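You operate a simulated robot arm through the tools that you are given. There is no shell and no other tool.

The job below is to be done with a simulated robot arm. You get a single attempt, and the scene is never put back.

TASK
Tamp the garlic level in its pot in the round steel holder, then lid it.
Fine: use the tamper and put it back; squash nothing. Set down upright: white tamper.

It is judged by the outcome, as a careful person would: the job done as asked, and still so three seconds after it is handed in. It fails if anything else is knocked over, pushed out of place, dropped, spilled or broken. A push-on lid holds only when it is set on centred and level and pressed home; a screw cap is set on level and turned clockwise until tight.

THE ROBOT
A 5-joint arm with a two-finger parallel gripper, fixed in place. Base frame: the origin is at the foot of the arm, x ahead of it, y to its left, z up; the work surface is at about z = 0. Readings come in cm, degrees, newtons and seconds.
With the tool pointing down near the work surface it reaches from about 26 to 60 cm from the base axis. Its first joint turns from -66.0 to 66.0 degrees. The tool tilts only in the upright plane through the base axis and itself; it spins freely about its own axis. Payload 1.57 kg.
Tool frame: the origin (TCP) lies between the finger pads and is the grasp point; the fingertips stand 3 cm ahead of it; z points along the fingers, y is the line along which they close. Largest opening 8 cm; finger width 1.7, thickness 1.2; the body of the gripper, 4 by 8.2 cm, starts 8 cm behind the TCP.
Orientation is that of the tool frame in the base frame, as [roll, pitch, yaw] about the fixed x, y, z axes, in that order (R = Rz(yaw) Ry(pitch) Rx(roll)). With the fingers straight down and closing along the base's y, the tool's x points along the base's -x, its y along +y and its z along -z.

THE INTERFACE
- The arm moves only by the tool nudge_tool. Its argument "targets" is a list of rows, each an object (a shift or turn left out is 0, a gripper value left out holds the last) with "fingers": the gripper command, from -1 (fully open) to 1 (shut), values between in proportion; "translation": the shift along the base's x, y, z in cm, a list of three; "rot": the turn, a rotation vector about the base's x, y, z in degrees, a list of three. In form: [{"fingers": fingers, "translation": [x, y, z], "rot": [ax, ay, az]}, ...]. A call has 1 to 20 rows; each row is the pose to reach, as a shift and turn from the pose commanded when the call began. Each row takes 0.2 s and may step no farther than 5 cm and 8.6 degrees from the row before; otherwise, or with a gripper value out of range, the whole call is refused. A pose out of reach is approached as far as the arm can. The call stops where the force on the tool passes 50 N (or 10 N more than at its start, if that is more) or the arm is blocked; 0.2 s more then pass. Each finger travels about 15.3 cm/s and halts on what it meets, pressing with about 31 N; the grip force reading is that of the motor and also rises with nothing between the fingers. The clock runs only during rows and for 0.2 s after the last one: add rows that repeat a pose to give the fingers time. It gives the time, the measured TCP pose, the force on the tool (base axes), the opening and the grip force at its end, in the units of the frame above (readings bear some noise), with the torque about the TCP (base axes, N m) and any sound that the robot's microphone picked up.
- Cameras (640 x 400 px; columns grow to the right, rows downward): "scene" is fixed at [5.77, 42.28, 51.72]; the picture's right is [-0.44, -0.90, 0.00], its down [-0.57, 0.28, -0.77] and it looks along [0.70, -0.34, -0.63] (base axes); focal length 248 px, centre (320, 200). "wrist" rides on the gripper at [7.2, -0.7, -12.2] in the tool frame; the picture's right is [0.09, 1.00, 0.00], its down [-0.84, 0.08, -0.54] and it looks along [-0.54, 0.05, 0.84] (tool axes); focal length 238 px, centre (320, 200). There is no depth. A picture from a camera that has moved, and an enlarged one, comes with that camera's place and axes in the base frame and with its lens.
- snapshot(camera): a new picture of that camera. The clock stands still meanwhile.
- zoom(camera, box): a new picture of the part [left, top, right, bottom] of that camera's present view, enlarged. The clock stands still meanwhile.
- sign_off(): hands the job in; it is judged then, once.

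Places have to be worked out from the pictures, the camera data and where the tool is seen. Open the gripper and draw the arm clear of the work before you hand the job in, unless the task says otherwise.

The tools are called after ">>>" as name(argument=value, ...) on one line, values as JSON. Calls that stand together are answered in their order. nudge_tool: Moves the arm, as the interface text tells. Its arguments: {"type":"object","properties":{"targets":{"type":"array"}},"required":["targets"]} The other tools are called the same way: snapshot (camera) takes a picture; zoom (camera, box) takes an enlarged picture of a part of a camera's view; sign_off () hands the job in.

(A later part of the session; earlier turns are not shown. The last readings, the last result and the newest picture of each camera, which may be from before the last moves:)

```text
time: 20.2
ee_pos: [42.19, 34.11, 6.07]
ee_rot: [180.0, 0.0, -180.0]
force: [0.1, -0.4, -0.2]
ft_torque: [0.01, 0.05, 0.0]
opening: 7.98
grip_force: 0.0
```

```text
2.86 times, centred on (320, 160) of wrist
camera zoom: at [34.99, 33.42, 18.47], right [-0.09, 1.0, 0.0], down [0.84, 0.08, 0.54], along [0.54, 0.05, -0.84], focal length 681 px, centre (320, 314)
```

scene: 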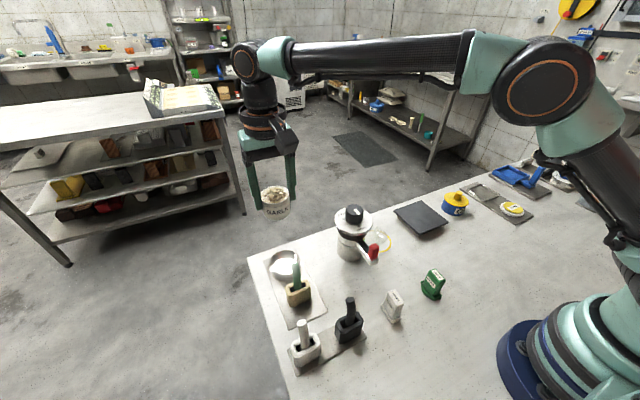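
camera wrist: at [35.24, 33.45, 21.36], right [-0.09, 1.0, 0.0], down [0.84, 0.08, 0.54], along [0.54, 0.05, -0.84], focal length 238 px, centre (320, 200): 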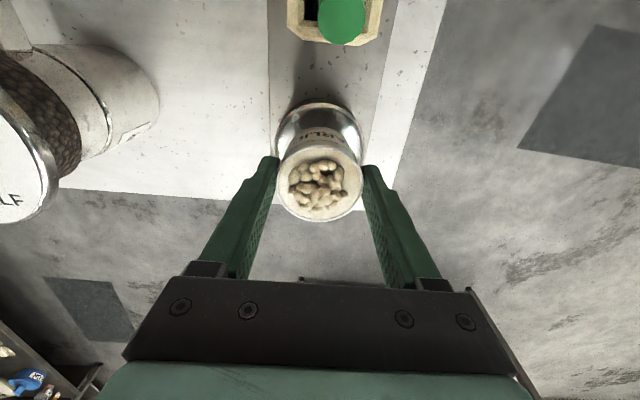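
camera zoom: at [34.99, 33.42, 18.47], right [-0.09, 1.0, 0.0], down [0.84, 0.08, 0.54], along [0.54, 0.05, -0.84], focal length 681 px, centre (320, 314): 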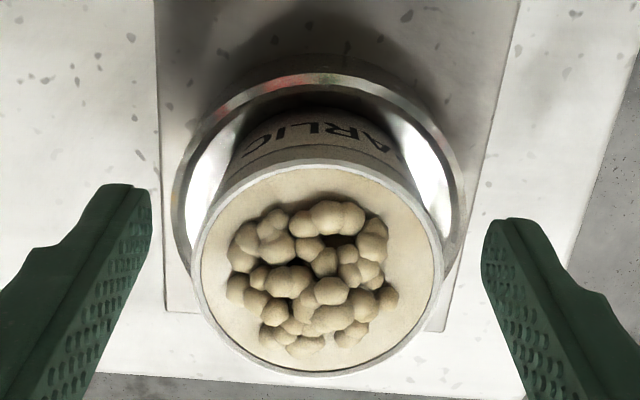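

The pot stands upright in the holder with the fingers free. I'll rise straight up and retract radially to above the white TAMP block.

>>> nudge_tool(targets=[{"fingers": -1, "translation": [0, 0, 1]}, {"translation": [0, 0, 4]}, {"translation": [0, 0, 8]}, {"translation": [0, 0, 12]}, {"translation": [0, 0, 15]}, {"translation": [-3, -2.4, 15]}, {"translation": [-6.5, -5.2, 15]}, {"translation": [-10, -8, 15]}, {"translation": [-13.5, -10.8, 15]}, {"translation": [-17, -13.6, 14]}, {"translation": [-19.5, -15.5, 12]}, {"translation": [-20.2, -16.1, 9.5]}, {"translation": [-20.2, -16.1, 8]}, {"translation": [-20.2, -16.1, 8]}])

>>> snapshot(camera="wrist")

>>> zoom(camera="scene", box=[350, 240, 450, 340])

```text
time: 23.2
ee_pos: [22.09, 17.76, 14.26]
ee_rot: [179.9, 0.0, -180.0]
force: [0.3, 0.4, -0.6]
ft_torque: [-0.01, -0.02, 0.04]
opening: 7.99
grip_force: 0.0
```

```text
taken
camera wrist: at [14.83, 17.27, 26.45], right [-0.09, 1.0, 0.0], down [0.84, 0.08, 0.54], along [0.54, 0.05, -0.84], focal length 238 px, centre (320, 200)
```

wrist: 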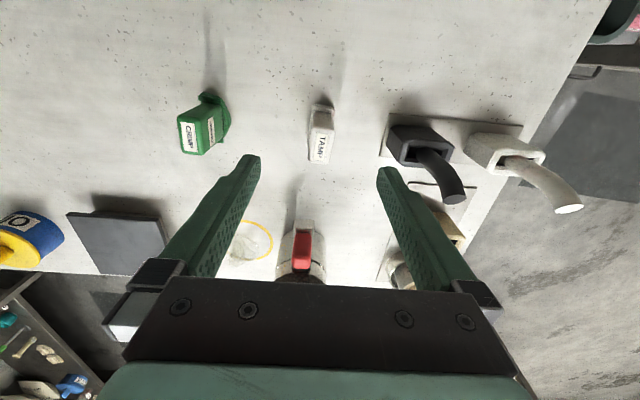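

```text
4.00 times, centred on (400, 290) of scene
camera zoom: at [5.77, 42.28, 51.72], right [-0.44, -0.9, 0.0], down [-0.57, 0.28, -0.77], along [0.7, -0.34, -0.63], focal length 990 px, centre (0, -160)
```

zoom: 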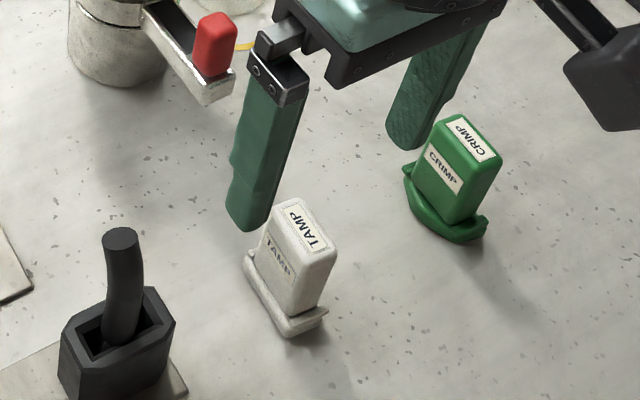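

>>> zoom(camera="wrist", box=[280, 80, 360, 180])

>>> zoom(camera="wrist", box=[160, 70, 260, 170])

```text
4.00 times, centred on (320, 130) of wrist
camera zoom: at [14.83, 17.27, 26.45], right [-0.09, 1.0, 0.0], down [0.84, 0.08, 0.54], along [0.54, 0.05, -0.84], focal length 953 px, centre (320, 480)
```

zoom: 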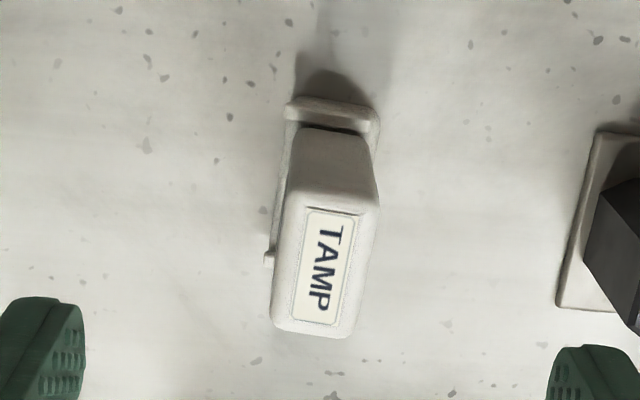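

```text
4.00 times, centred on (210, 120) of wrist
camera zoom: at [14.83, 17.27, 26.45], right [-0.09, 1.0, 0.0], down [0.84, 0.08, 0.54], along [0.54, 0.05, -0.84], focal length 953 px, centre (760, 520)
```

zoom: 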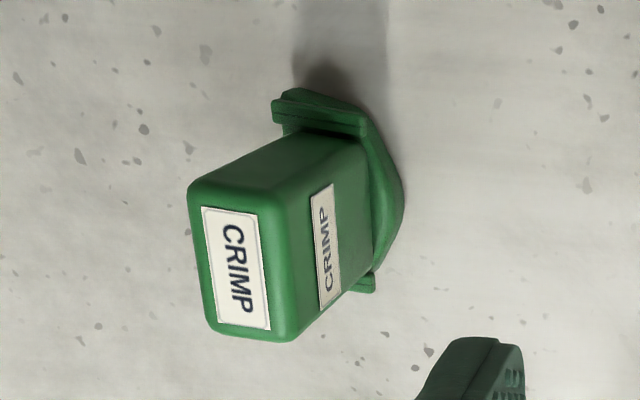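

The tamper body top is centred under the tool at (22.0, 18.0) and turned about −6°. I'll spin the tool −6° and descend around it with fingertips at z≈2.4, clear of its foot.

>>> nudge_tool(targets=[{"fingers": -1, "translation": [-0.05, 0, -1], "rot": [0, 0, -3]}, {"translation": [-0.05, 0, -3.5], "rot": [0, 0, -6]}, {"translation": [-0.05, 0, -6], "rot": [0, 0, -6]}, {"translation": [-0.05, 0, -8], "rot": [0, 0, -6]}, {"translation": [-0.05, 0, -8.8], "rot": [0, 0, -6]}, {"translation": [-0.05, 0, -8.8], "rot": [0, 0, -6]}])

>>> snapshot(camera="wrist")

>>> zoom(camera="scene", box=[360, 260, 440, 340])

```text
time: 24.6
ee_pos: [21.92, 18.01, 5.46]
ee_rot: [179.9, 0.0, 174.0]
force: [-0.4, 0.4, 0.2]
ft_torque: [0.01, -0.01, -0.01]
opening: 8.02
grip_force: 0.1
```

```text
taken
camera wrist: at [14.72, 18.1, 17.73], right [0.01, 1.0, 0.0], down [0.84, -0.01, 0.54], along [0.54, -0.01, -0.84], focal length 238 px, centre (320, 200)
```

wrist: 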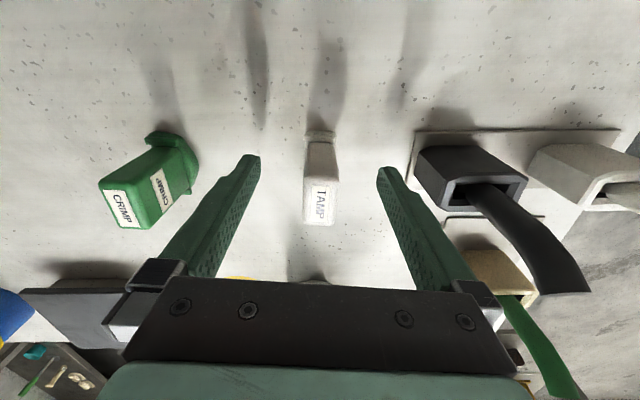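

```text
5.00 times, centred on (400, 300) of scene
camera zoom: at [5.77, 42.28, 51.72], right [-0.44, -0.9, 0.0], down [-0.57, 0.28, -0.77], along [0.7, -0.34, -0.63], focal length 1237 px, centre (-80, -300)
```

zoom: 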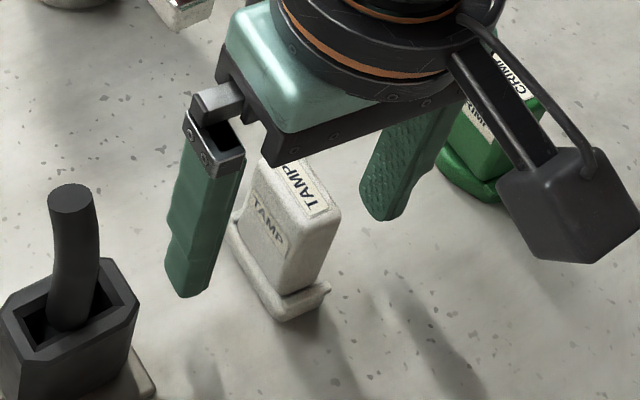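

>>> zoom(camera="wrist", box=[280, 110, 360, 240])

```text
3.08 times, centred on (320, 175) of wrist
camera zoom: at [14.72, 18.1, 17.73], right [0.01, 1.0, 0.0], down [0.84, -0.01, 0.54], along [0.54, -0.01, -0.84], focal length 733 px, centre (320, 277)
```

zoom: 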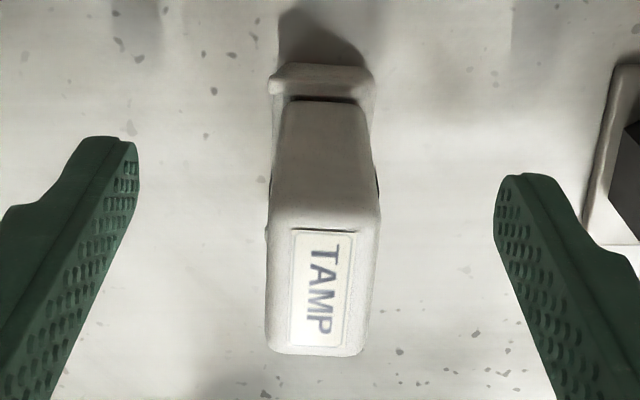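

The body is within ~2–3° of the fingers. I'll trim the spin by +2° and close on the tamper.

>>> nudge_tool(targets=[{"fingers": -1, "translation": [0.1, 0.05, 0], "rot": [0, 0, 2]}, {"fingers": -1, "translation": [0.1, 0.05, 0], "rot": [0, 0, 2]}, {"fingers": 0.2, "translation": [0.1, 0.05, 0], "rot": [0, 0, 2]}, {"fingers": 0.8, "translation": [0.1, 0.05, 0], "rot": [0, 0, 2]}, {"fingers": 0.8, "translation": [0.1, 0.05, 0], "rot": [0, 0, 2]}, {"fingers": 0.8, "translation": [0.1, 0.05, 0], "rot": [0, 0, 2]}])

>>> snapshot(camera="wrist")

>>> zoom(camera="scene", box=[360, 260, 440, 340])

```text
time: 26.0
ee_pos: [21.97, 18.08, 5.41]
ee_rot: [-179.9, 0.0, 176.0]
force: [-0.2, -0.1, -0.4]
ft_torque: [0.03, 0.0, 0.03]
opening: 1.93
grip_force: 30.6
```

```text
taken
camera wrist: at [14.81, 17.86, 17.69], right [-0.02, 1.0, 0.0], down [0.84, 0.02, 0.54], along [0.54, 0.01, -0.84], focal length 238 px, centre (320, 200)
```

wrist: 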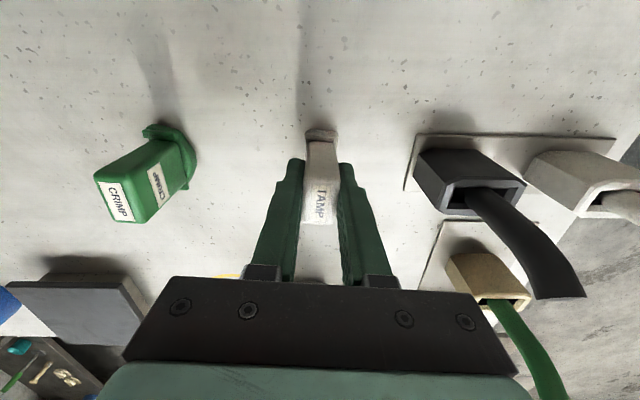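

```text
5.00 times, centred on (400, 300) of scene
camera zoom: at [5.77, 42.28, 51.72], right [-0.44, -0.9, 0.0], down [-0.57, 0.28, -0.77], along [0.7, -0.34, -0.63], focal length 1237 px, centre (-80, -300)
```

zoom: 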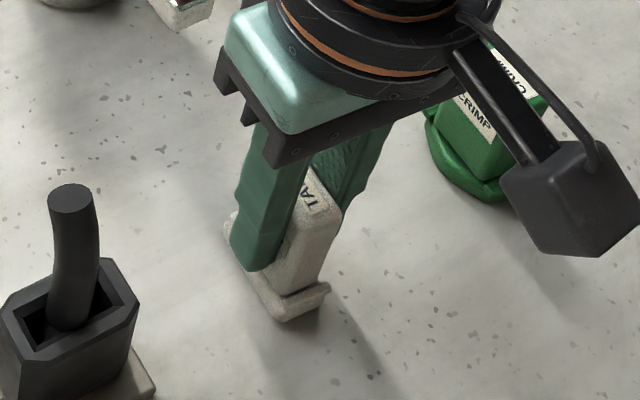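

The tamper is gripped at 1.93 cm. I'll lift it straight up and inspect its foot from the scene camera.

>>> nudge_tool(targets=[{"fingers": 0.8, "translation": [0, 0, 0.5]}, {"translation": [0, 0, 2]}, {"translation": [0, 0, 4.5]}, {"translation": [0, 0, 7.5]}, {"translation": [0, 0, 10.5]}, {"translation": [0, 0, 13.5]}, {"translation": [0, 0, 15]}, {"translation": [0, 0, 15]}])

>>> snapshot(camera="scene")

>>> zoom(camera="wrist", box=[260, 90, 380, 250])

```text
time: 27.8
ee_pos: [21.91, 17.82, 20.34]
ee_rot: [180.0, 0.1, 176.0]
force: [-0.4, 0.0, -0.6]
ft_torque: [0.02, -0.01, -0.01]
opening: 1.95
grip_force: 30.9
```

```text
taken
```

scene: 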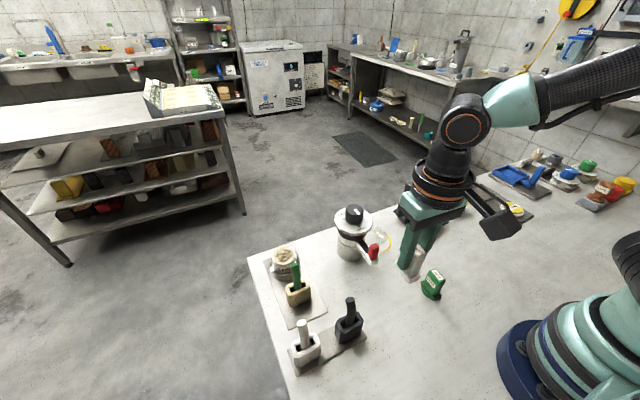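

```text
2.50 times, centred on (320, 170) of wrist
camera zoom: at [14.7, 17.76, 32.57], right [-0.02, 1.0, 0.0], down [0.84, 0.02, 0.54], along [0.54, 0.01, -0.84], focal length 596 px, centre (320, 275)
```

zoom: 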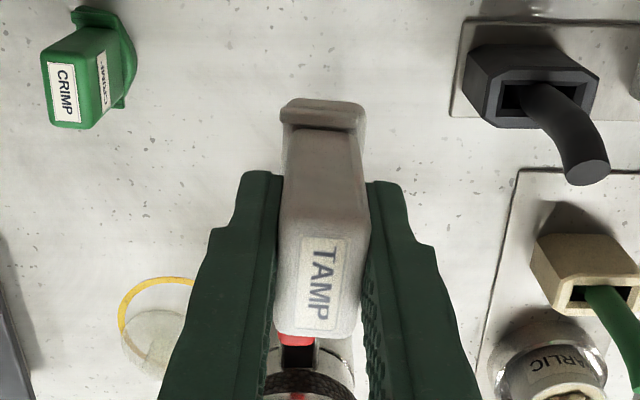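

The tamper is held upright. I'll carry it radially outward at height to above the pot, then lower to a hover for alignment.

>>> nudge_tool(targets=[{"fingers": 0.8, "translation": [1.5, 1.2, 0]}, {"translation": [4.5, 3.6, 0]}, {"translation": [7.5, 6, 0]}, {"translation": [10.5, 8.4, 0]}, {"translation": [13.5, 10.8, 0]}, {"translation": [16.5, 13.1, 0]}, {"translation": [19, 15, 0]}, {"translation": [20.4, 16.1, 0]}, {"translation": [20.4, 16.1, -1.5]}, {"translation": [20.4, 16.1, -4]}, {"translation": [20.4, 16.1, -6]}, {"translation": [20.4, 16.1, -6]}])

>>> snapshot(camera="wrist")

>>> zoom(camera="scene", box=[255, 205, 325, 295])

>>> zoom(camera="wrist", box=[260, 80, 380, 230])

```text
time: 30.4
ee_pos: [42.34, 33.99, 14.37]
ee_rot: [-179.9, 0.0, 176.0]
force: [0.4, -0.2, -0.8]
ft_torque: [-0.02, 0.05, 0.03]
opening: 1.94
grip_force: 30.7
```

```text
taken
camera wrist: at [35.17, 33.86, 26.72], right [-0.02, 1.0, 0.0], down [0.84, 0.02, 0.54], along [0.54, 0.01, -0.84], focal length 238 px, centre (320, 200)
```

wrist: 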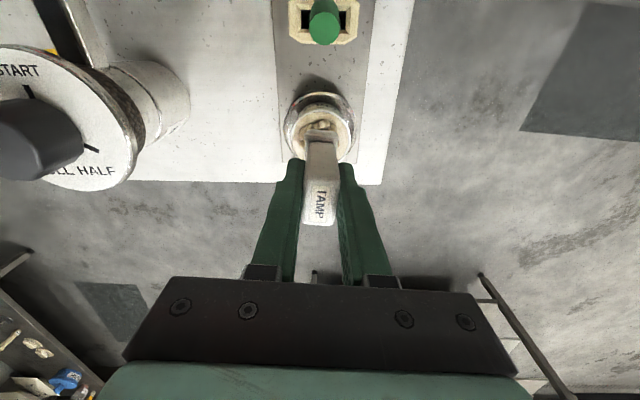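

```text
4.44 times, centred on (290, 250) of scene
camera zoom: at [5.77, 42.28, 51.72], right [-0.44, -0.9, 0.0], down [-0.57, 0.28, -0.77], along [0.7, -0.34, -0.63], focal length 1100 px, centre (453, -22)
```

zoom: 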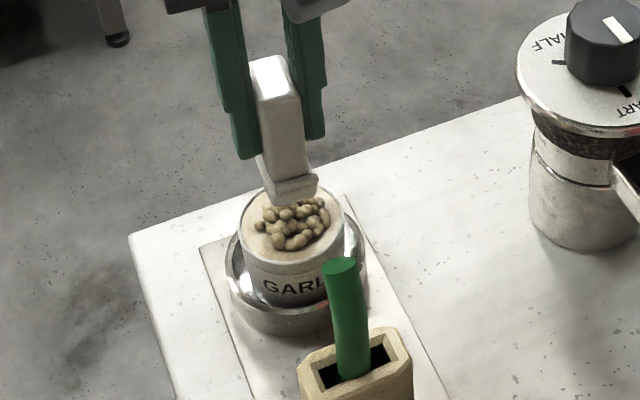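

```text
2.67 times, centred on (320, 155) of wrist
camera zoom: at [35.17, 33.86, 26.72], right [-0.02, 1.0, 0.0], down [0.84, 0.02, 0.54], along [0.54, 0.01, -0.84], focal length 636 px, centre (320, 320)
```

zoom: 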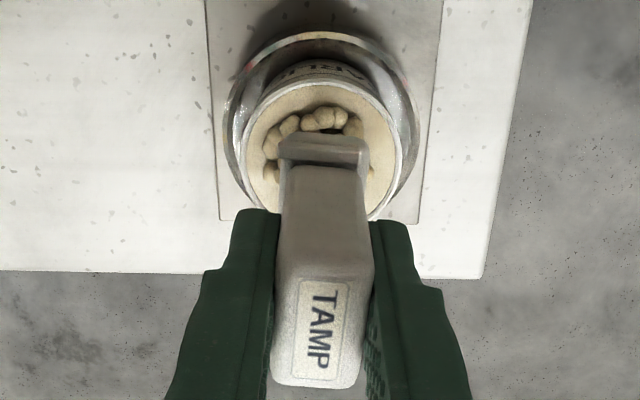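

Foot and pot appear aligned within a couple of mm. I'll lower 2 cm so the foot hovers just above the mound and recheck from both cameras.

>>> nudge_tool(targets=[{"fingers": 0.8, "translation": [0, 0, -0.8]}, {"translation": [0, 0, -1.6]}, {"translation": [0, 0, -2]}, {"translation": [0, 0, -2]}])

>>> zoom(camera="scene", box=[265, 225, 315, 280])

>>> zoom(camera="wrist", box=[270, 95, 370, 185])

```text
time: 31.4
ee_pos: [42.33, 33.96, 12.34]
ee_rot: [-179.9, 0.0, 176.1]
force: [0.5, 0.3, 0.5]
ft_torque: [-0.02, 0.01, 0.01]
opening: 1.95
grip_force: 31.0
```

```text
7.27 times, centred on (290, 252) of scene
camera zoom: at [5.77, 42.28, 51.72], right [-0.44, -0.9, 0.0], down [-0.57, 0.28, -0.77], along [0.7, -0.34, -0.63], focal length 1800 px, centre (538, -182)
```

zoom: 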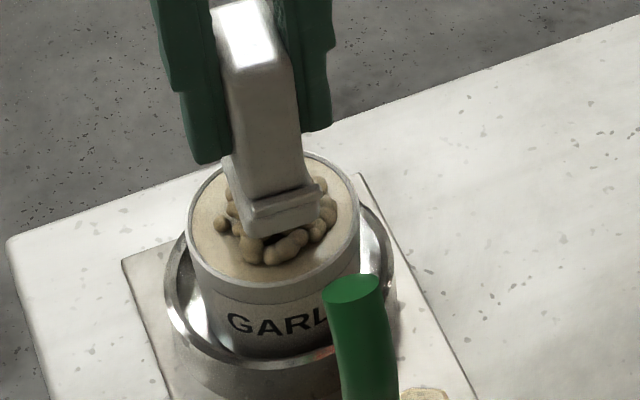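

```text
4.44 times, centred on (320, 140) of wrist
camera zoom: at [35.2, 33.9, 24.56], right [-0.02, 1.0, 0.0], down [0.84, 0.02, 0.54], along [0.54, 0.01, -0.84], focal length 1059 px, centre (320, 467)
```

zoom: 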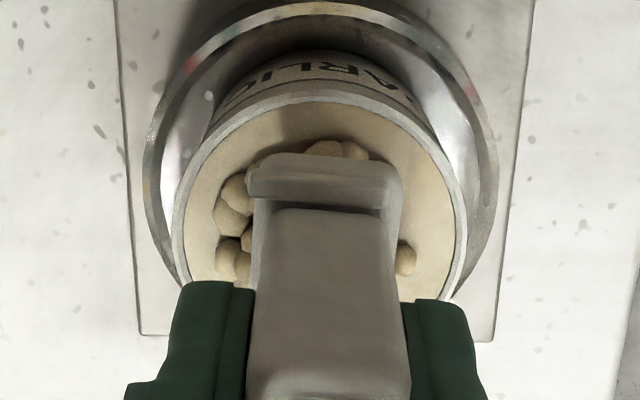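

Foot is centred over the pot in both views. I'll press down slowly in small steps, watching the force.

>>> nudge_tool(targets=[{"fingers": 0.8, "translation": [0.0, -0.05, -0.2]}, {"translation": [0.0, -0.05, -0.4]}, {"translation": [0.0, -0.05, -0.6]}, {"translation": [0.0, -0.05, -0.7]}])

>>> zoom(camera="scene", box=[265, 225, 315, 280])

>>> zoom(camera="wrist", box=[270, 95, 370, 185])

```text
time: 32.4
ee_pos: [42.37, 34.02, 11.6]
ee_rot: [180.0, 0.1, 176.0]
force: [0.1, 0.2, -1.1]
ft_torque: [0.0, 0.0, 0.01]
opening: 1.92
grip_force: 31.0
```

```text
7.27 times, centred on (290, 252) of scene
camera zoom: at [5.77, 42.28, 51.72], right [-0.44, -0.9, 0.0], down [-0.57, 0.28, -0.77], along [0.7, -0.34, -0.63], focal length 1800 px, centre (538, -182)
```

zoom: 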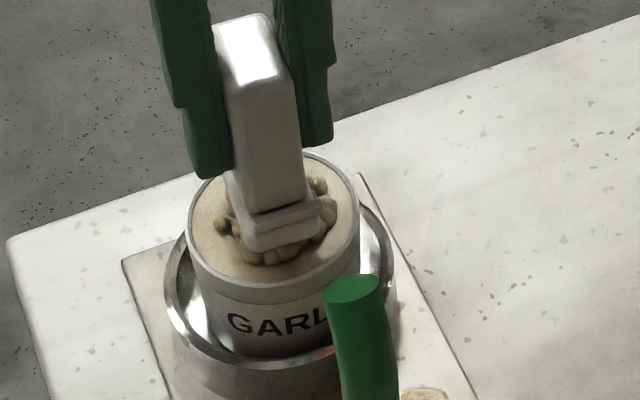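

```text
4.44 times, centred on (320, 140) of wrist
camera zoom: at [35.21, 33.93, 23.88], right [-0.02, 1.0, 0.0], down [0.84, 0.02, 0.54], along [0.54, 0.01, -0.84], focal length 1059 px, centre (320, 467)
```

zoom: 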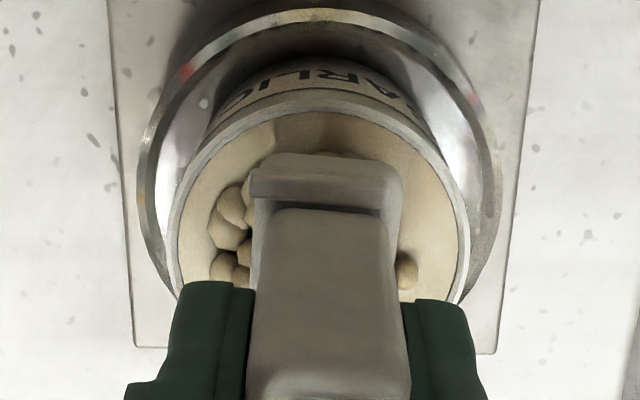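

No contact yet with the foot bottom at about z 6.2. I'll continue down in finer steps.

>>> nudge_tool(targets=[{"fingers": 0.8, "translation": [0.0, -0.03, -0.15]}, {"translation": [0.0, -0.03, -0.3]}, {"translation": [0.0, -0.03, -0.45]}])

>>> zoom(camera="scene", box=[265, 225, 315, 280])

```text
time: 33.2
ee_pos: [42.4, 33.95, 11.11]
ee_rot: [-179.9, 0.0, 175.9]
force: [-0.6, 1.0, -0.4]
ft_torque: [-0.02, -0.01, 0.02]
opening: 1.94
grip_force: 31.0
```

```text
7.27 times, centred on (290, 252) of scene
camera zoom: at [5.77, 42.28, 51.72], right [-0.44, -0.9, 0.0], down [-0.57, 0.28, -0.77], along [0.7, -0.34, -0.63], focal length 1800 px, centre (538, -182)
```

zoom: 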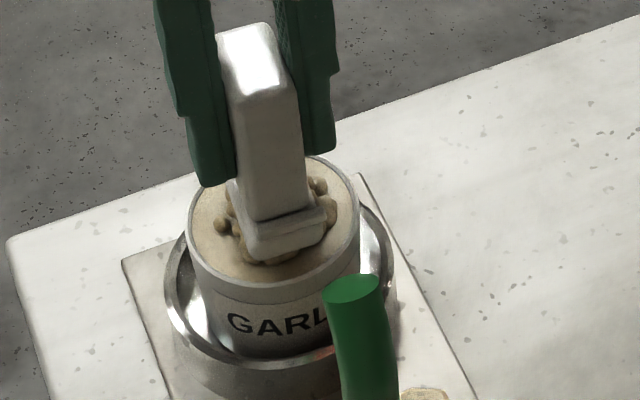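

Still almost no reaction force at a foot height of about 5.7. I'll continue in finer steps.

>>> nudge_tool(targets=[{"fingers": 0.8, "translation": [0.0, 0, -0.15]}, {"translation": [0.0, 0, -0.3]}])

>>> zoom(camera="scene", box=[265, 225, 315, 280])

>>> zoom(camera="wrist", box=[270, 95, 370, 185])

```text
time: 33.8
ee_pos: [42.43, 33.97, 10.89]
ee_rot: [-179.9, 0.0, 175.9]
force: [0.0, -0.4, -1.0]
ft_torque: [-0.01, 0.01, 0.01]
opening: 1.9
grip_force: 31.1
```

```text
7.27 times, centred on (290, 252) of scene
camera zoom: at [5.77, 42.28, 51.72], right [-0.44, -0.9, 0.0], down [-0.57, 0.28, -0.77], along [0.7, -0.34, -0.63], focal length 1800 px, centre (538, -182)
```

zoom: 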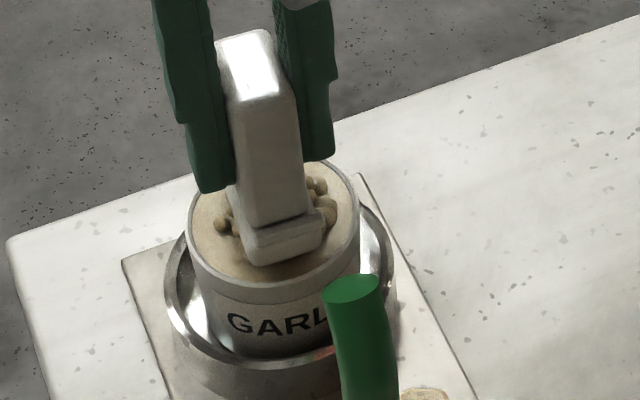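

```text
4.44 times, centred on (320, 140) of wrist
camera zoom: at [35.21, 33.92, 23.18], right [-0.02, 1.0, 0.0], down [0.84, 0.02, 0.54], along [0.54, 0.01, -0.84], focal length 1059 px, centre (320, 467)
```

zoom: 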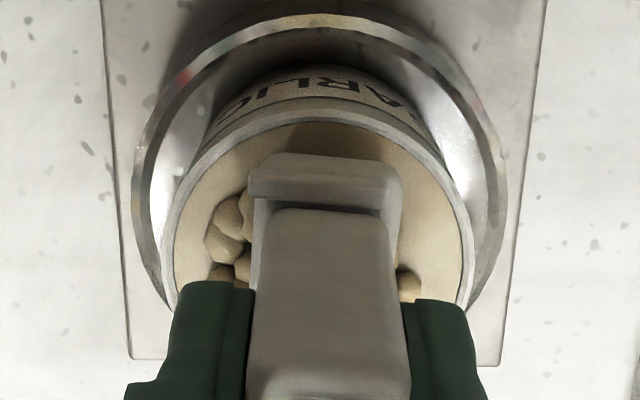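

Foot bottom is at z≈5.5 with no force yet. I'll continue down carefully.

>>> nudge_tool(targets=[{"fingers": 0.8, "translation": [0.0, 0, -0.1]}, {"translation": [0.0, 0, -0.2]}, {"translation": [0.0, 0, -0.25]}])

>>> zoom(camera="scene", box=[265, 225, 315, 280])

>>> zoom(camera="wrist", box=[270, 95, 370, 185])

```text
time: 34.6
ee_pos: [42.32, 34.08, 10.75]
ee_rot: [-180.0, 0.0, 175.9]
force: [-0.6, -1.0, 1.3]
ft_torque: [0.0, 0.04, -0.02]
opening: 1.94
grip_force: 30.7
```

```text
7.27 times, centred on (290, 252) of scene
camera zoom: at [5.77, 42.28, 51.72], right [-0.44, -0.9, 0.0], down [-0.57, 0.28, -0.77], along [0.7, -0.34, -0.63], focal length 1800 px, centre (538, -182)
```

zoom: 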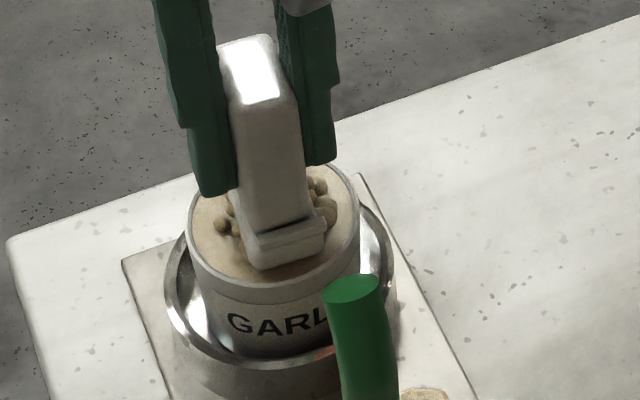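

```text
4.44 times, centred on (320, 140) of wrist
camera zoom: at [35.22, 33.88, 22.96], right [-0.02, 1.0, 0.0], down [0.84, 0.02, 0.54], along [0.54, 0.01, -0.84], focal length 1059 px, centre (320, 467)
```

zoom: 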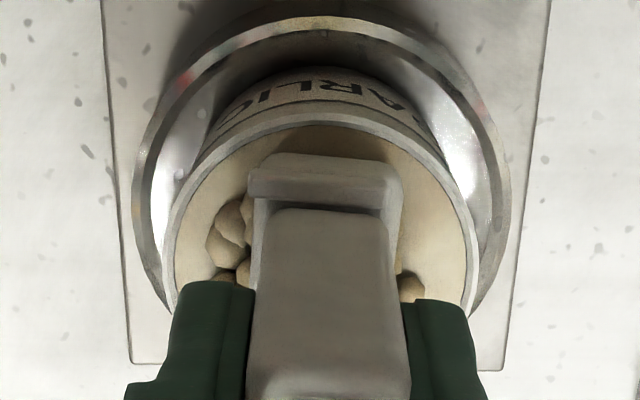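

Slight force of 1.3 N now. I'll keep stepping down 0.1 at a time.

>>> nudge_tool(targets=[{"fingers": 0.8, "translation": [0.0, 0, -0.1]}, {"translation": [0.0, 0, -0.1]}])

>>> nudge_tool(targets=[{"fingers": 0.8, "translation": [0.0, 0, -0.1]}, {"translation": [0.0, 0, -0.1]}])

```text
time: 35.2
ee_pos: [42.42, 34.04, 10.69]
ee_rot: [179.9, 0.1, 176.0]
force: [-4.0, -0.5, 13.4]
ft_torque: [-0.07, 0.29, 0.03]
opening: 1.92
grip_force: 31.2
```

```text
time: 35.8
ee_pos: [42.53, 34.09, 10.71]
ee_rot: [179.8, 0.3, 176.0]
force: [-3.7, -6.1, 27.5]
ft_torque: [-0.34, 0.32, -0.02]
opening: 1.95
grip_force: 30.5
```

Firm contact now at 27 N with foot bottom z≈5.3. I'll look closely at what the foot is touching.

>>> zoom(camera="scene", box=[272, 235, 307, 270])

>>> zoom(camera="wrist", box=[280, 110, 360, 180])

```text
11.43 times, centred on (290, 252) of scene
camera zoom: at [5.76, 42.27, 51.74], right [-0.44, -0.9, 0.0], down [-0.57, 0.28, -0.77], along [0.7, -0.34, -0.63], focal length 2828 px, centre (669, -400)
```

zoom: 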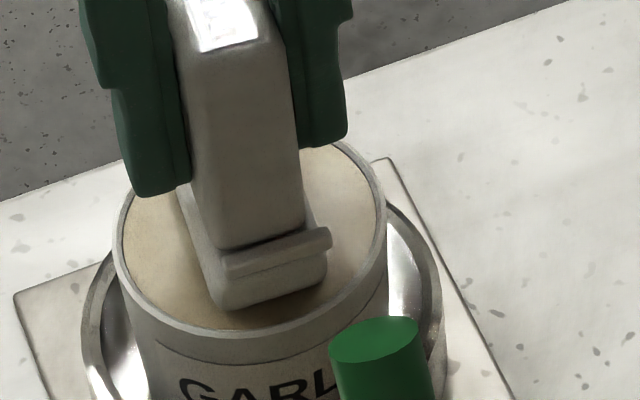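

```text
5.71 times, centred on (320, 145) of wrist
camera zoom: at [35.26, 33.93, 22.88], right [-0.02, 1.0, 0.0], down [0.84, 0.02, 0.54], along [0.54, 0.01, -0.84], focal length 1362 px, centre (320, 514)
```

zoom: 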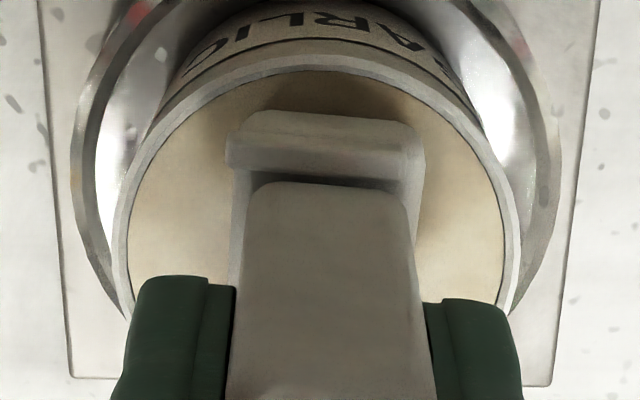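

The clove mound is gone and the garlic surface is now flat, so the tamp has taken effect. I'll lift the tamper straight up and check the pot.

>>> nudge_tool(targets=[{"fingers": 0.8, "translation": [0, 0, 0.2]}, {"translation": [0, 0, 0.5]}, {"translation": [0, 0, 1.5]}, {"translation": [0, 0, 3.5]}, {"translation": [0, 0, 6]}, {"translation": [0, 0, 9.7]}, {"translation": [0, 0, 9.7]}])

>>> zoom(camera="scene", box=[260, 225, 320, 290])

>>> zoom(camera="wrist", box=[250, 70, 390, 190])

```text
time: 37.4
ee_pos: [42.41, 34.09, 20.08]
ee_rot: [-180.0, -0.1, 176.0]
force: [-0.3, -0.3, -0.5]
ft_torque: [0.03, 0.02, 0.01]
opening: 1.94
grip_force: 30.6
```

```text
6.15 times, centred on (290, 258) of scene
camera zoom: at [5.77, 42.28, 51.72], right [-0.44, -0.9, 0.0], down [-0.57, 0.28, -0.77], along [0.7, -0.34, -0.63], focal length 1523 px, centre (505, -154)
```

zoom: 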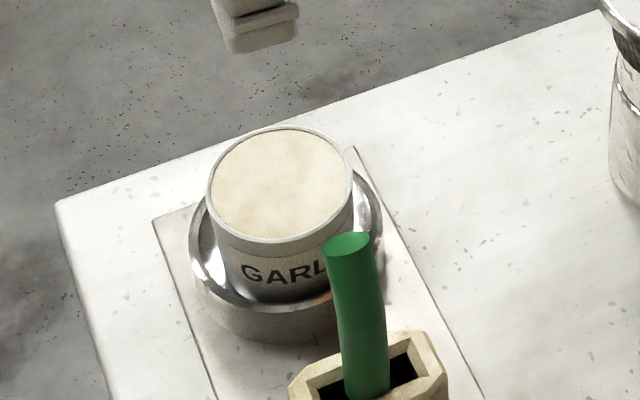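

```text
3.33 times, centred on (320, 130) of wrist
camera zoom: at [35.17, 34.08, 32.37], right [-0.02, 1.0, 0.0], down [0.84, 0.02, 0.54], along [0.54, 0.01, -0.84], focal length 794 px, centre (320, 433)
```

zoom: 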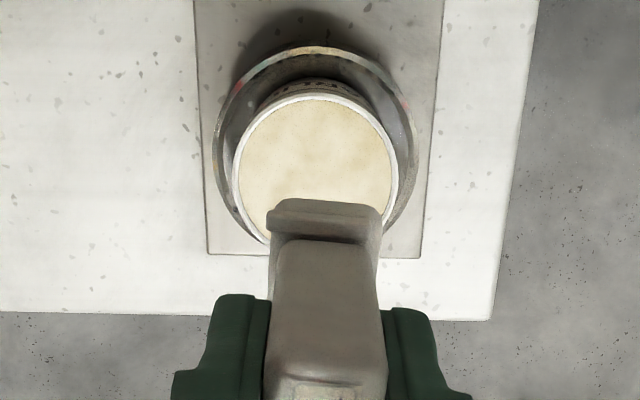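

The garlic is flat and level in the pot, and the pot is still upright in the holder. I'll carry the tamper back along the same radial path to its original spot.

>>> nudge_tool(targets=[{"fingers": 0.8, "translation": [-1.5, -1.2, 0]}, {"translation": [-4.5, -3.5, 0]}, {"translation": [-7.5, -5.9, 0]}, {"translation": [-10.5, -8.2, 0]}, {"translation": [-13.5, -10.6, 0]}, {"translation": [-16.5, -13, 0]}, {"translation": [-19, -14.9, 0]}, {"translation": [-20.4, -16.02, 0]}, {"translation": [-20.4, -16.02, -2]}, {"translation": [-20.4, -16.02, -5]}, {"translation": [-20.4, -16.02, -8.5]}, {"translation": [-20.4, -16.02, -11.5]}, {"translation": [-20.4, -16.02, -13]}, {"translation": [-20.4, -16.02, -13]}])

>>> snapshot(camera="wrist")

>>> zoom(camera="scene", box=[360, 260, 440, 340])

```text
time: 40.4
ee_pos: [22.01, 17.85, 7.32]
ee_rot: [-179.9, 0.0, 175.9]
force: [0.0, 0.6, 0.7]
ft_torque: [0.03, 0.0, 0.02]
opening: 1.93
grip_force: 31.2
```

```text
taken
camera wrist: at [14.84, 17.79, 19.46], right [-0.02, 1.0, 0.0], down [0.84, 0.02, 0.54], along [0.54, 0.01, -0.84], focal length 238 px, centre (320, 200)
```

wrist: 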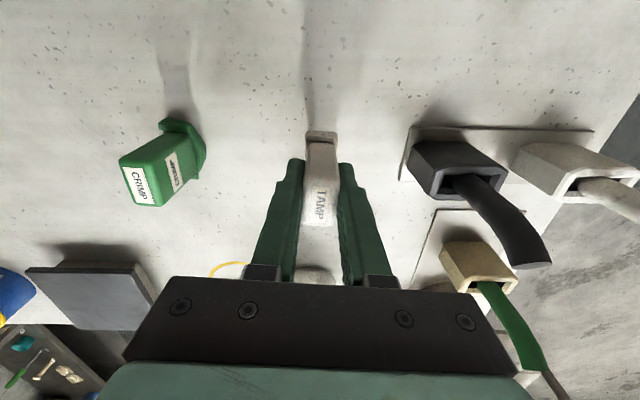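

```text
5.00 times, centred on (400, 300) of scene
camera zoom: at [5.77, 42.28, 51.72], right [-0.44, -0.9, 0.0], down [-0.57, 0.28, -0.77], along [0.7, -0.34, -0.63], focal length 1237 px, centre (-80, -300)
```

zoom: 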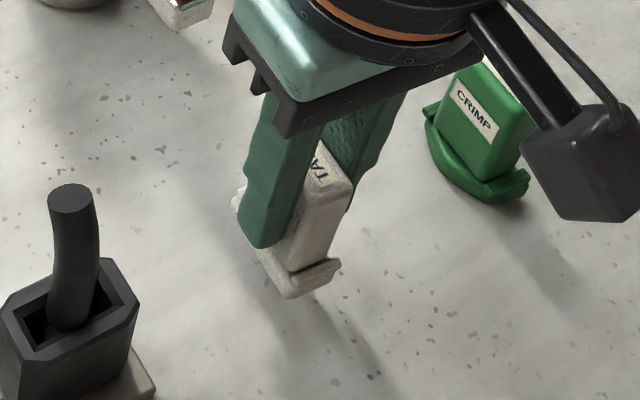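

The tamper is above its original spot, upright. I'll lower it slowly to near contact.

>>> nudge_tool(targets=[{"fingers": 0.8, "translation": [0, 0, -0.5]}, {"translation": [0, 0, -1]}, {"translation": [0, 0, -1.4]}, {"translation": [0, 0, -1.65]}, {"translation": [0, 0, -1.7]}])

>>> nudge_tool(targets=[{"fingers": 0.8, "translation": [0, 0, -0.05]}, {"translation": [0, 0, -0.1]}])

>>> zoom(camera="scene", box=[360, 260, 440, 340])

```text
time: 41.6
ee_pos: [21.99, 17.83, 5.47]
ee_rot: [179.9, 0.0, 176.0]
force: [-0.8, -0.2, -0.7]
ft_torque: [-0.01, -0.01, -0.03]
opening: 1.91
grip_force: 31.2
```

```text
time: 42.2
ee_pos: [21.98, 17.9, 5.36]
ee_rot: [180.0, 0.0, 176.0]
force: [-1.4, -2.3, 8.1]
ft_torque: [-0.12, -0.07, -0.06]
opening: 1.92
grip_force: 31.0
```

```text
5.00 times, centred on (400, 300) of scene
camera zoom: at [5.77, 42.27, 51.73], right [-0.44, -0.9, 0.0], down [-0.57, 0.28, -0.77], along [0.7, -0.34, -0.63], focal length 1237 px, centre (-80, -300)
```

zoom: 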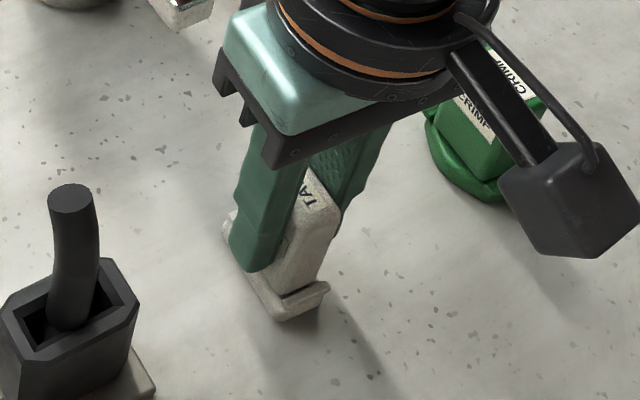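

The tamper's foot is on the bench at 8 N contact. I'll ease off slightly and open the fingers, then rise clear.

>>> nudge_tool(targets=[{"fingers": 0.8, "translation": [0, 0, 0.04]}, {"fingers": 0.4, "translation": [0, 0, 0.04]}, {"fingers": 0, "translation": [0, 0, 0.04]}, {"fingers": -0.5, "translation": [0, 0, 0.04]}, {"fingers": -1, "translation": [0, 0, 0.04]}, {"fingers": -1, "translation": [0, 0, 0.04]}])

>>> nudge_tool(targets=[{"fingers": -1, "translation": [0, 0, 1]}, {"translation": [0, 0, 3]}, {"translation": [0, 0, 6]}, {"translation": [0, 0, 10]}, {"translation": [0, 0, 14.5]}, {"translation": [0, 0, 14.5]}])

>>> snapshot(camera="scene")

>>> zoom(camera="scene", box=[360, 260, 440, 340])

>>> snapshot(camera="wrist")

```text
time: 43.6
ee_pos: [22.06, 17.92, 5.38]
ee_rot: [-180.0, 0.0, 176.0]
force: [0.0, 0.1, 0.5]
ft_torque: [-0.02, 0.03, -0.01]
opening: 7.98
grip_force: 0.1
```

```text
time: 45.0
ee_pos: [21.99, 17.98, 19.96]
ee_rot: [180.0, -0.1, 176.0]
force: [0.7, -0.9, 0.0]
ft_torque: [-0.03, 0.03, -0.01]
opening: 7.98
grip_force: 0.0
```

```text
taken
```

scene: 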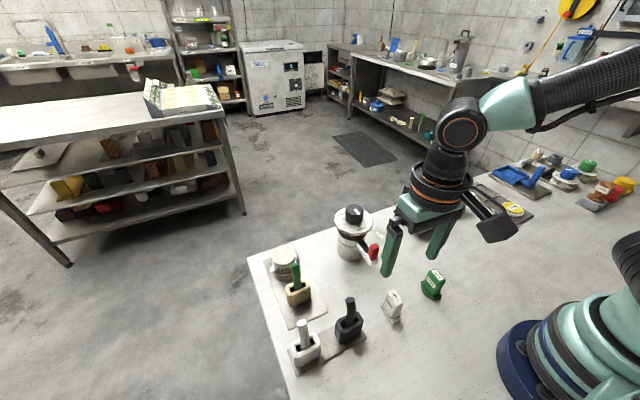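

```text
5.00 times, centred on (400, 300) of scene
camera zoom: at [5.77, 42.28, 51.72], right [-0.44, -0.9, 0.0], down [-0.57, 0.28, -0.77], along [0.7, -0.34, -0.63], focal length 1237 px, centre (-80, -300)
```

zoom: 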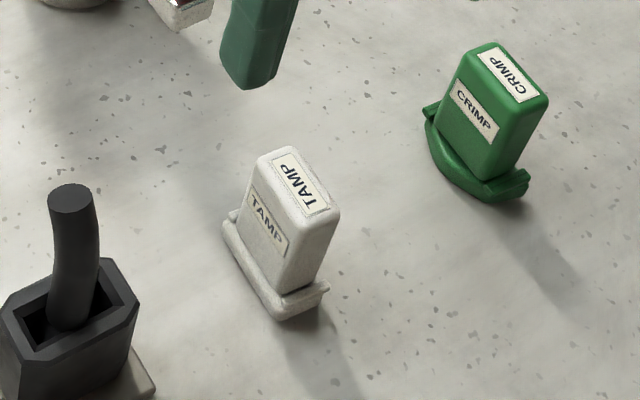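

```text
taken
camera wrist: at [14.75, 17.93, 32.21], right [-0.02, 1.0, 0.0], down [0.84, 0.02, 0.54], along [0.54, 0.01, -0.84], focal length 238 px, centre (320, 200)
```

wrist: 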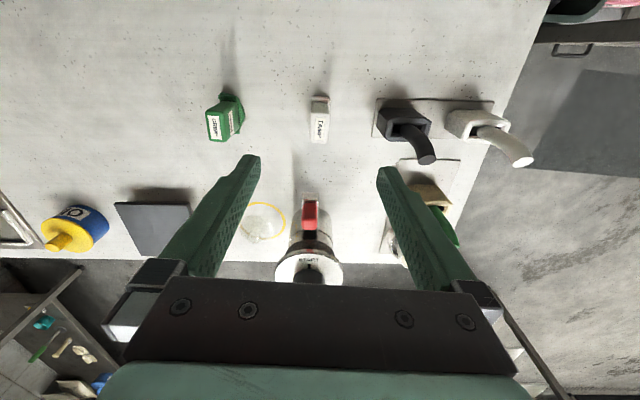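

The tamper is back on its spot, upright, and the pot is untouched. Next I'll move to view the clear lid closely, with its ring mark near (40, 8).

>>> nudge_tool(targets=[{"fingers": -1, "translation": [2.5, -2.5, 0], "rot": [0, 0, 2]}, {"translation": [5.5, -5, 0], "rot": [0, 0, 4]}, {"translation": [8.5, -7.5, 0], "rot": [0, 0, 4]}, {"translation": [11, -9.7, 0], "rot": [0, 0, 4]}, {"translation": [11, -9.7, -3], "rot": [0, 0, 4]}, {"translation": [11, -9.7, -6], "rot": [0, 0, 4]}, {"translation": [11, -9.7, -6], "rot": [0, 0, 4]}])

>>> snapshot(camera="wrist")

>>> zoom(camera="wrist", box=[265, 140, 385, 260])

>>> zoom(camera="scene", box=[360, 215, 400, 255])

```text
time: 46.6
ee_pos: [32.86, 8.31, 13.96]
ee_rot: [180.0, 0.0, -179.9]
force: [0.7, -0.5, 0.2]
ft_torque: [0.0, -0.02, -0.03]
opening: 7.97
grip_force: 0.1
```

```text
taken
camera wrist: at [25.78, 7.73, 26.12], right [-0.09, 1.0, 0.0], down [0.84, 0.08, 0.54], along [0.54, 0.05, -0.84], focal length 238 px, centre (320, 200)
```

wrist: 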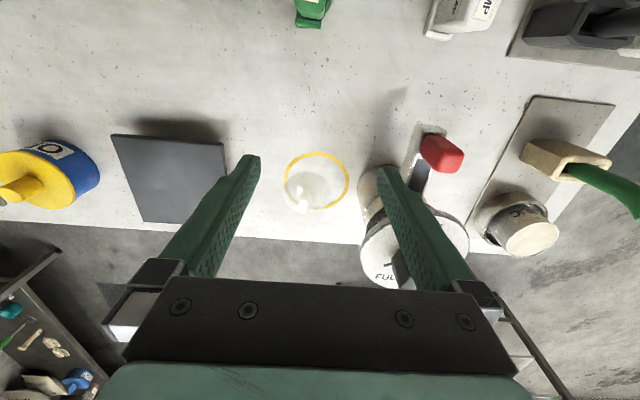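

```text
3.33 times, centred on (325, 200) of wrist
camera zoom: at [25.78, 7.73, 26.12], right [-0.09, 1.0, 0.0], down [0.84, 0.08, 0.54], along [0.54, 0.05, -0.84], focal length 794 px, centre (303, 200)
```

zoom: 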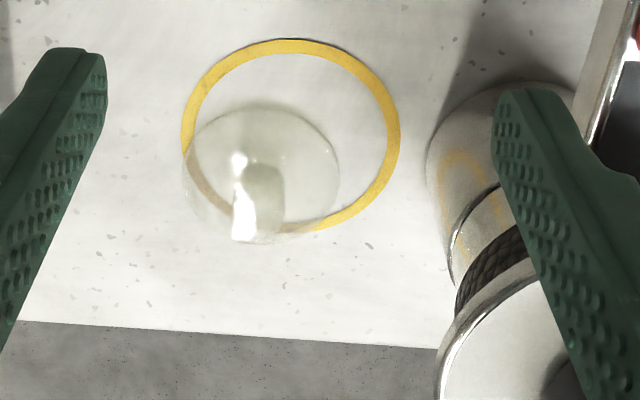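

```text
10.00 times, centred on (380, 235) of scene
camera zoom: at [5.77, 42.28, 51.72], right [-0.44, -0.9, 0.0], down [-0.57, 0.28, -0.77], along [0.7, -0.34, -0.63], focal length 2475 px, centre (-280, -150)
```

zoom: 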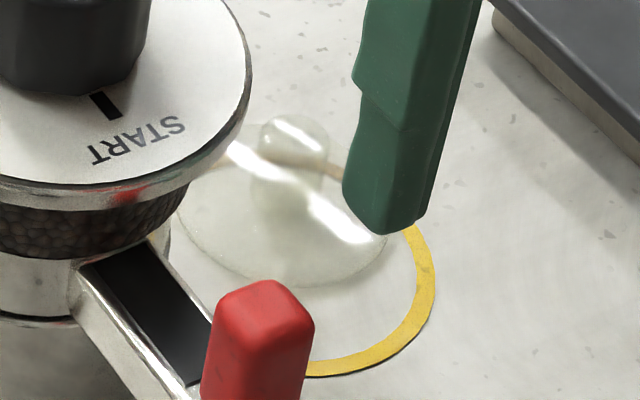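

I'll zoom right in on the lid from the wrist camera to find the knob and rim edges.

>>> zoom(camera="wrist", box=[275, 160, 335, 220])

>>> zoom(camera="scene", box=[365, 222, 395, 252])

```text
6.67 times, centred on (305, 190) of wrist
camera zoom: at [25.78, 7.73, 26.12], right [-0.09, 1.0, 0.0], down [0.84, 0.08, 0.54], along [0.54, 0.05, -0.84], focal length 1589 px, centre (420, 267)
```

zoom: 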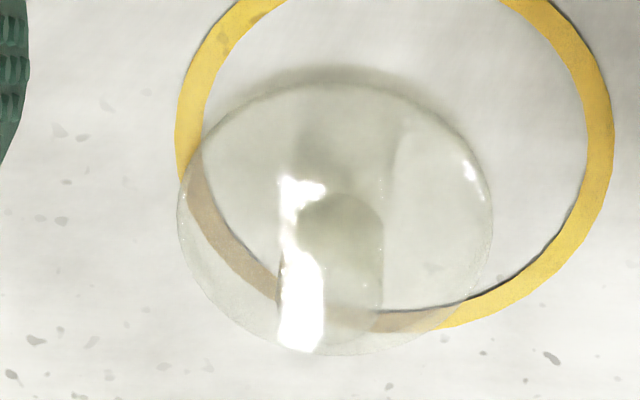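

```text
13.33 times, centred on (380, 237) of scene
camera zoom: at [5.77, 42.28, 51.72], right [-0.44, -0.9, 0.0], down [-0.57, 0.28, -0.77], along [0.7, -0.34, -0.63], focal length 3300 px, centre (-480, -293)
```

zoom: 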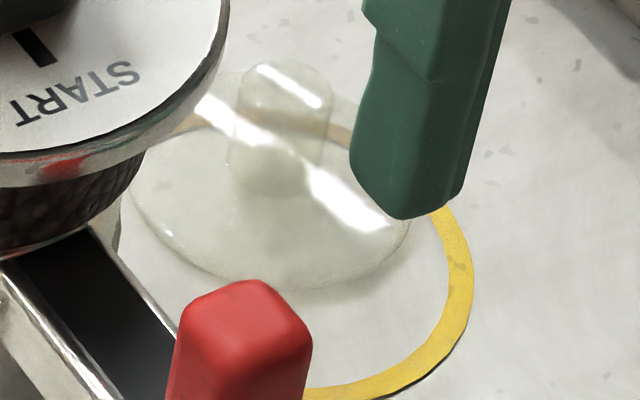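

The lid is a clear cap about 5.8 cm across, centred near (41.2, 7.65). Its knob is about 1.8 cm wide and tops out near z≈3.6. I'll narrow the fingers to 4 cm to stay clear of the grinder plate and move above the knob.

>>> nudge_tool(targets=[{"fingers": 0, "translation": [0, -0.3, 0]}, {"fingers": 0, "translation": [3, -0.4, 0]}, {"translation": [6, -0.5, 0]}, {"translation": [8.3, -0.55, 0]}, {"translation": [8.3, -0.55, -2]}, {"translation": [8.3, -0.55, -4]}, {"translation": [8.3, -0.55, -4]}])

>>> snapshot(camera="wrist")

>>> zoom(camera="wrist", box=[280, 110, 360, 190])

>>> zoom(camera="scene", box=[335, 190, 415, 260])

```text
time: 48.2
ee_pos: [41.4, 7.74, 9.96]
ee_rot: [180.0, 0.0, -179.9]
force: [0.6, -0.1, 0.4]
ft_torque: [-0.01, 0.0, 0.01]
opening: 4.0
grip_force: 0.2
```

```text
taken
camera wrist: at [34.24, 7.07, 22.17], right [-0.09, 1.0, 0.0], down [0.84, 0.08, 0.54], along [0.54, 0.05, -0.84], focal length 238 px, centre (320, 200)
```

wrist: 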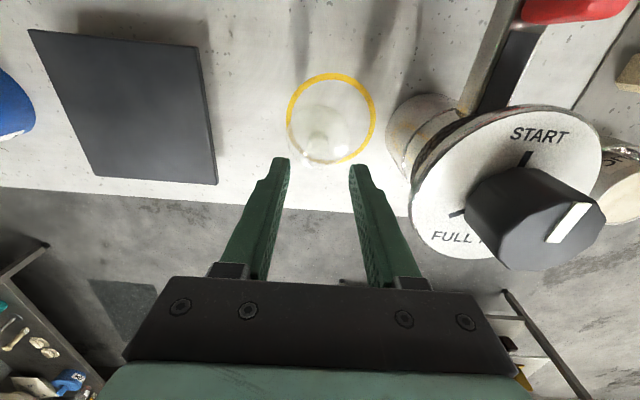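

```text
5.00 times, centred on (320, 150) of wrist
camera zoom: at [34.24, 7.07, 22.17], right [-0.09, 1.0, 0.0], down [0.84, 0.08, 0.54], along [0.54, 0.05, -0.84], focal length 1192 px, centre (320, 450)
```

zoom: 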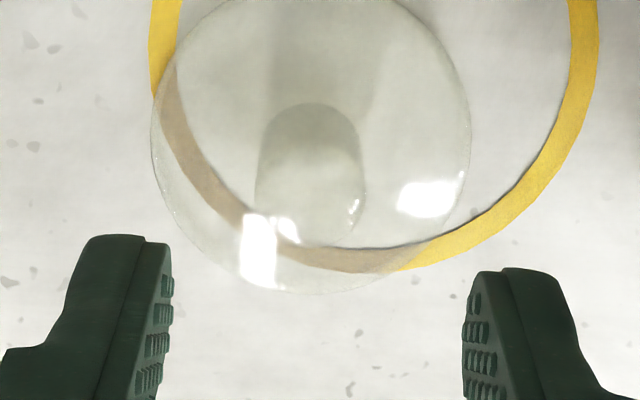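

```text
5.71 times, centred on (375, 225) of scene
camera zoom: at [5.77, 42.28, 51.72], right [-0.44, -0.9, 0.0], down [-0.57, 0.28, -0.77], along [0.7, -0.34, -0.63], focal length 1414 px, centre (6, 57)
```

zoom: 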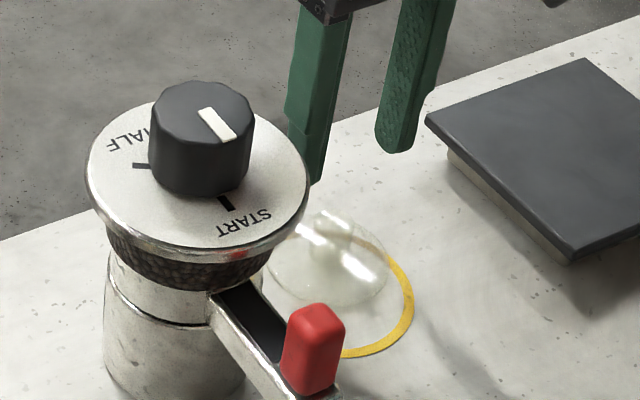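

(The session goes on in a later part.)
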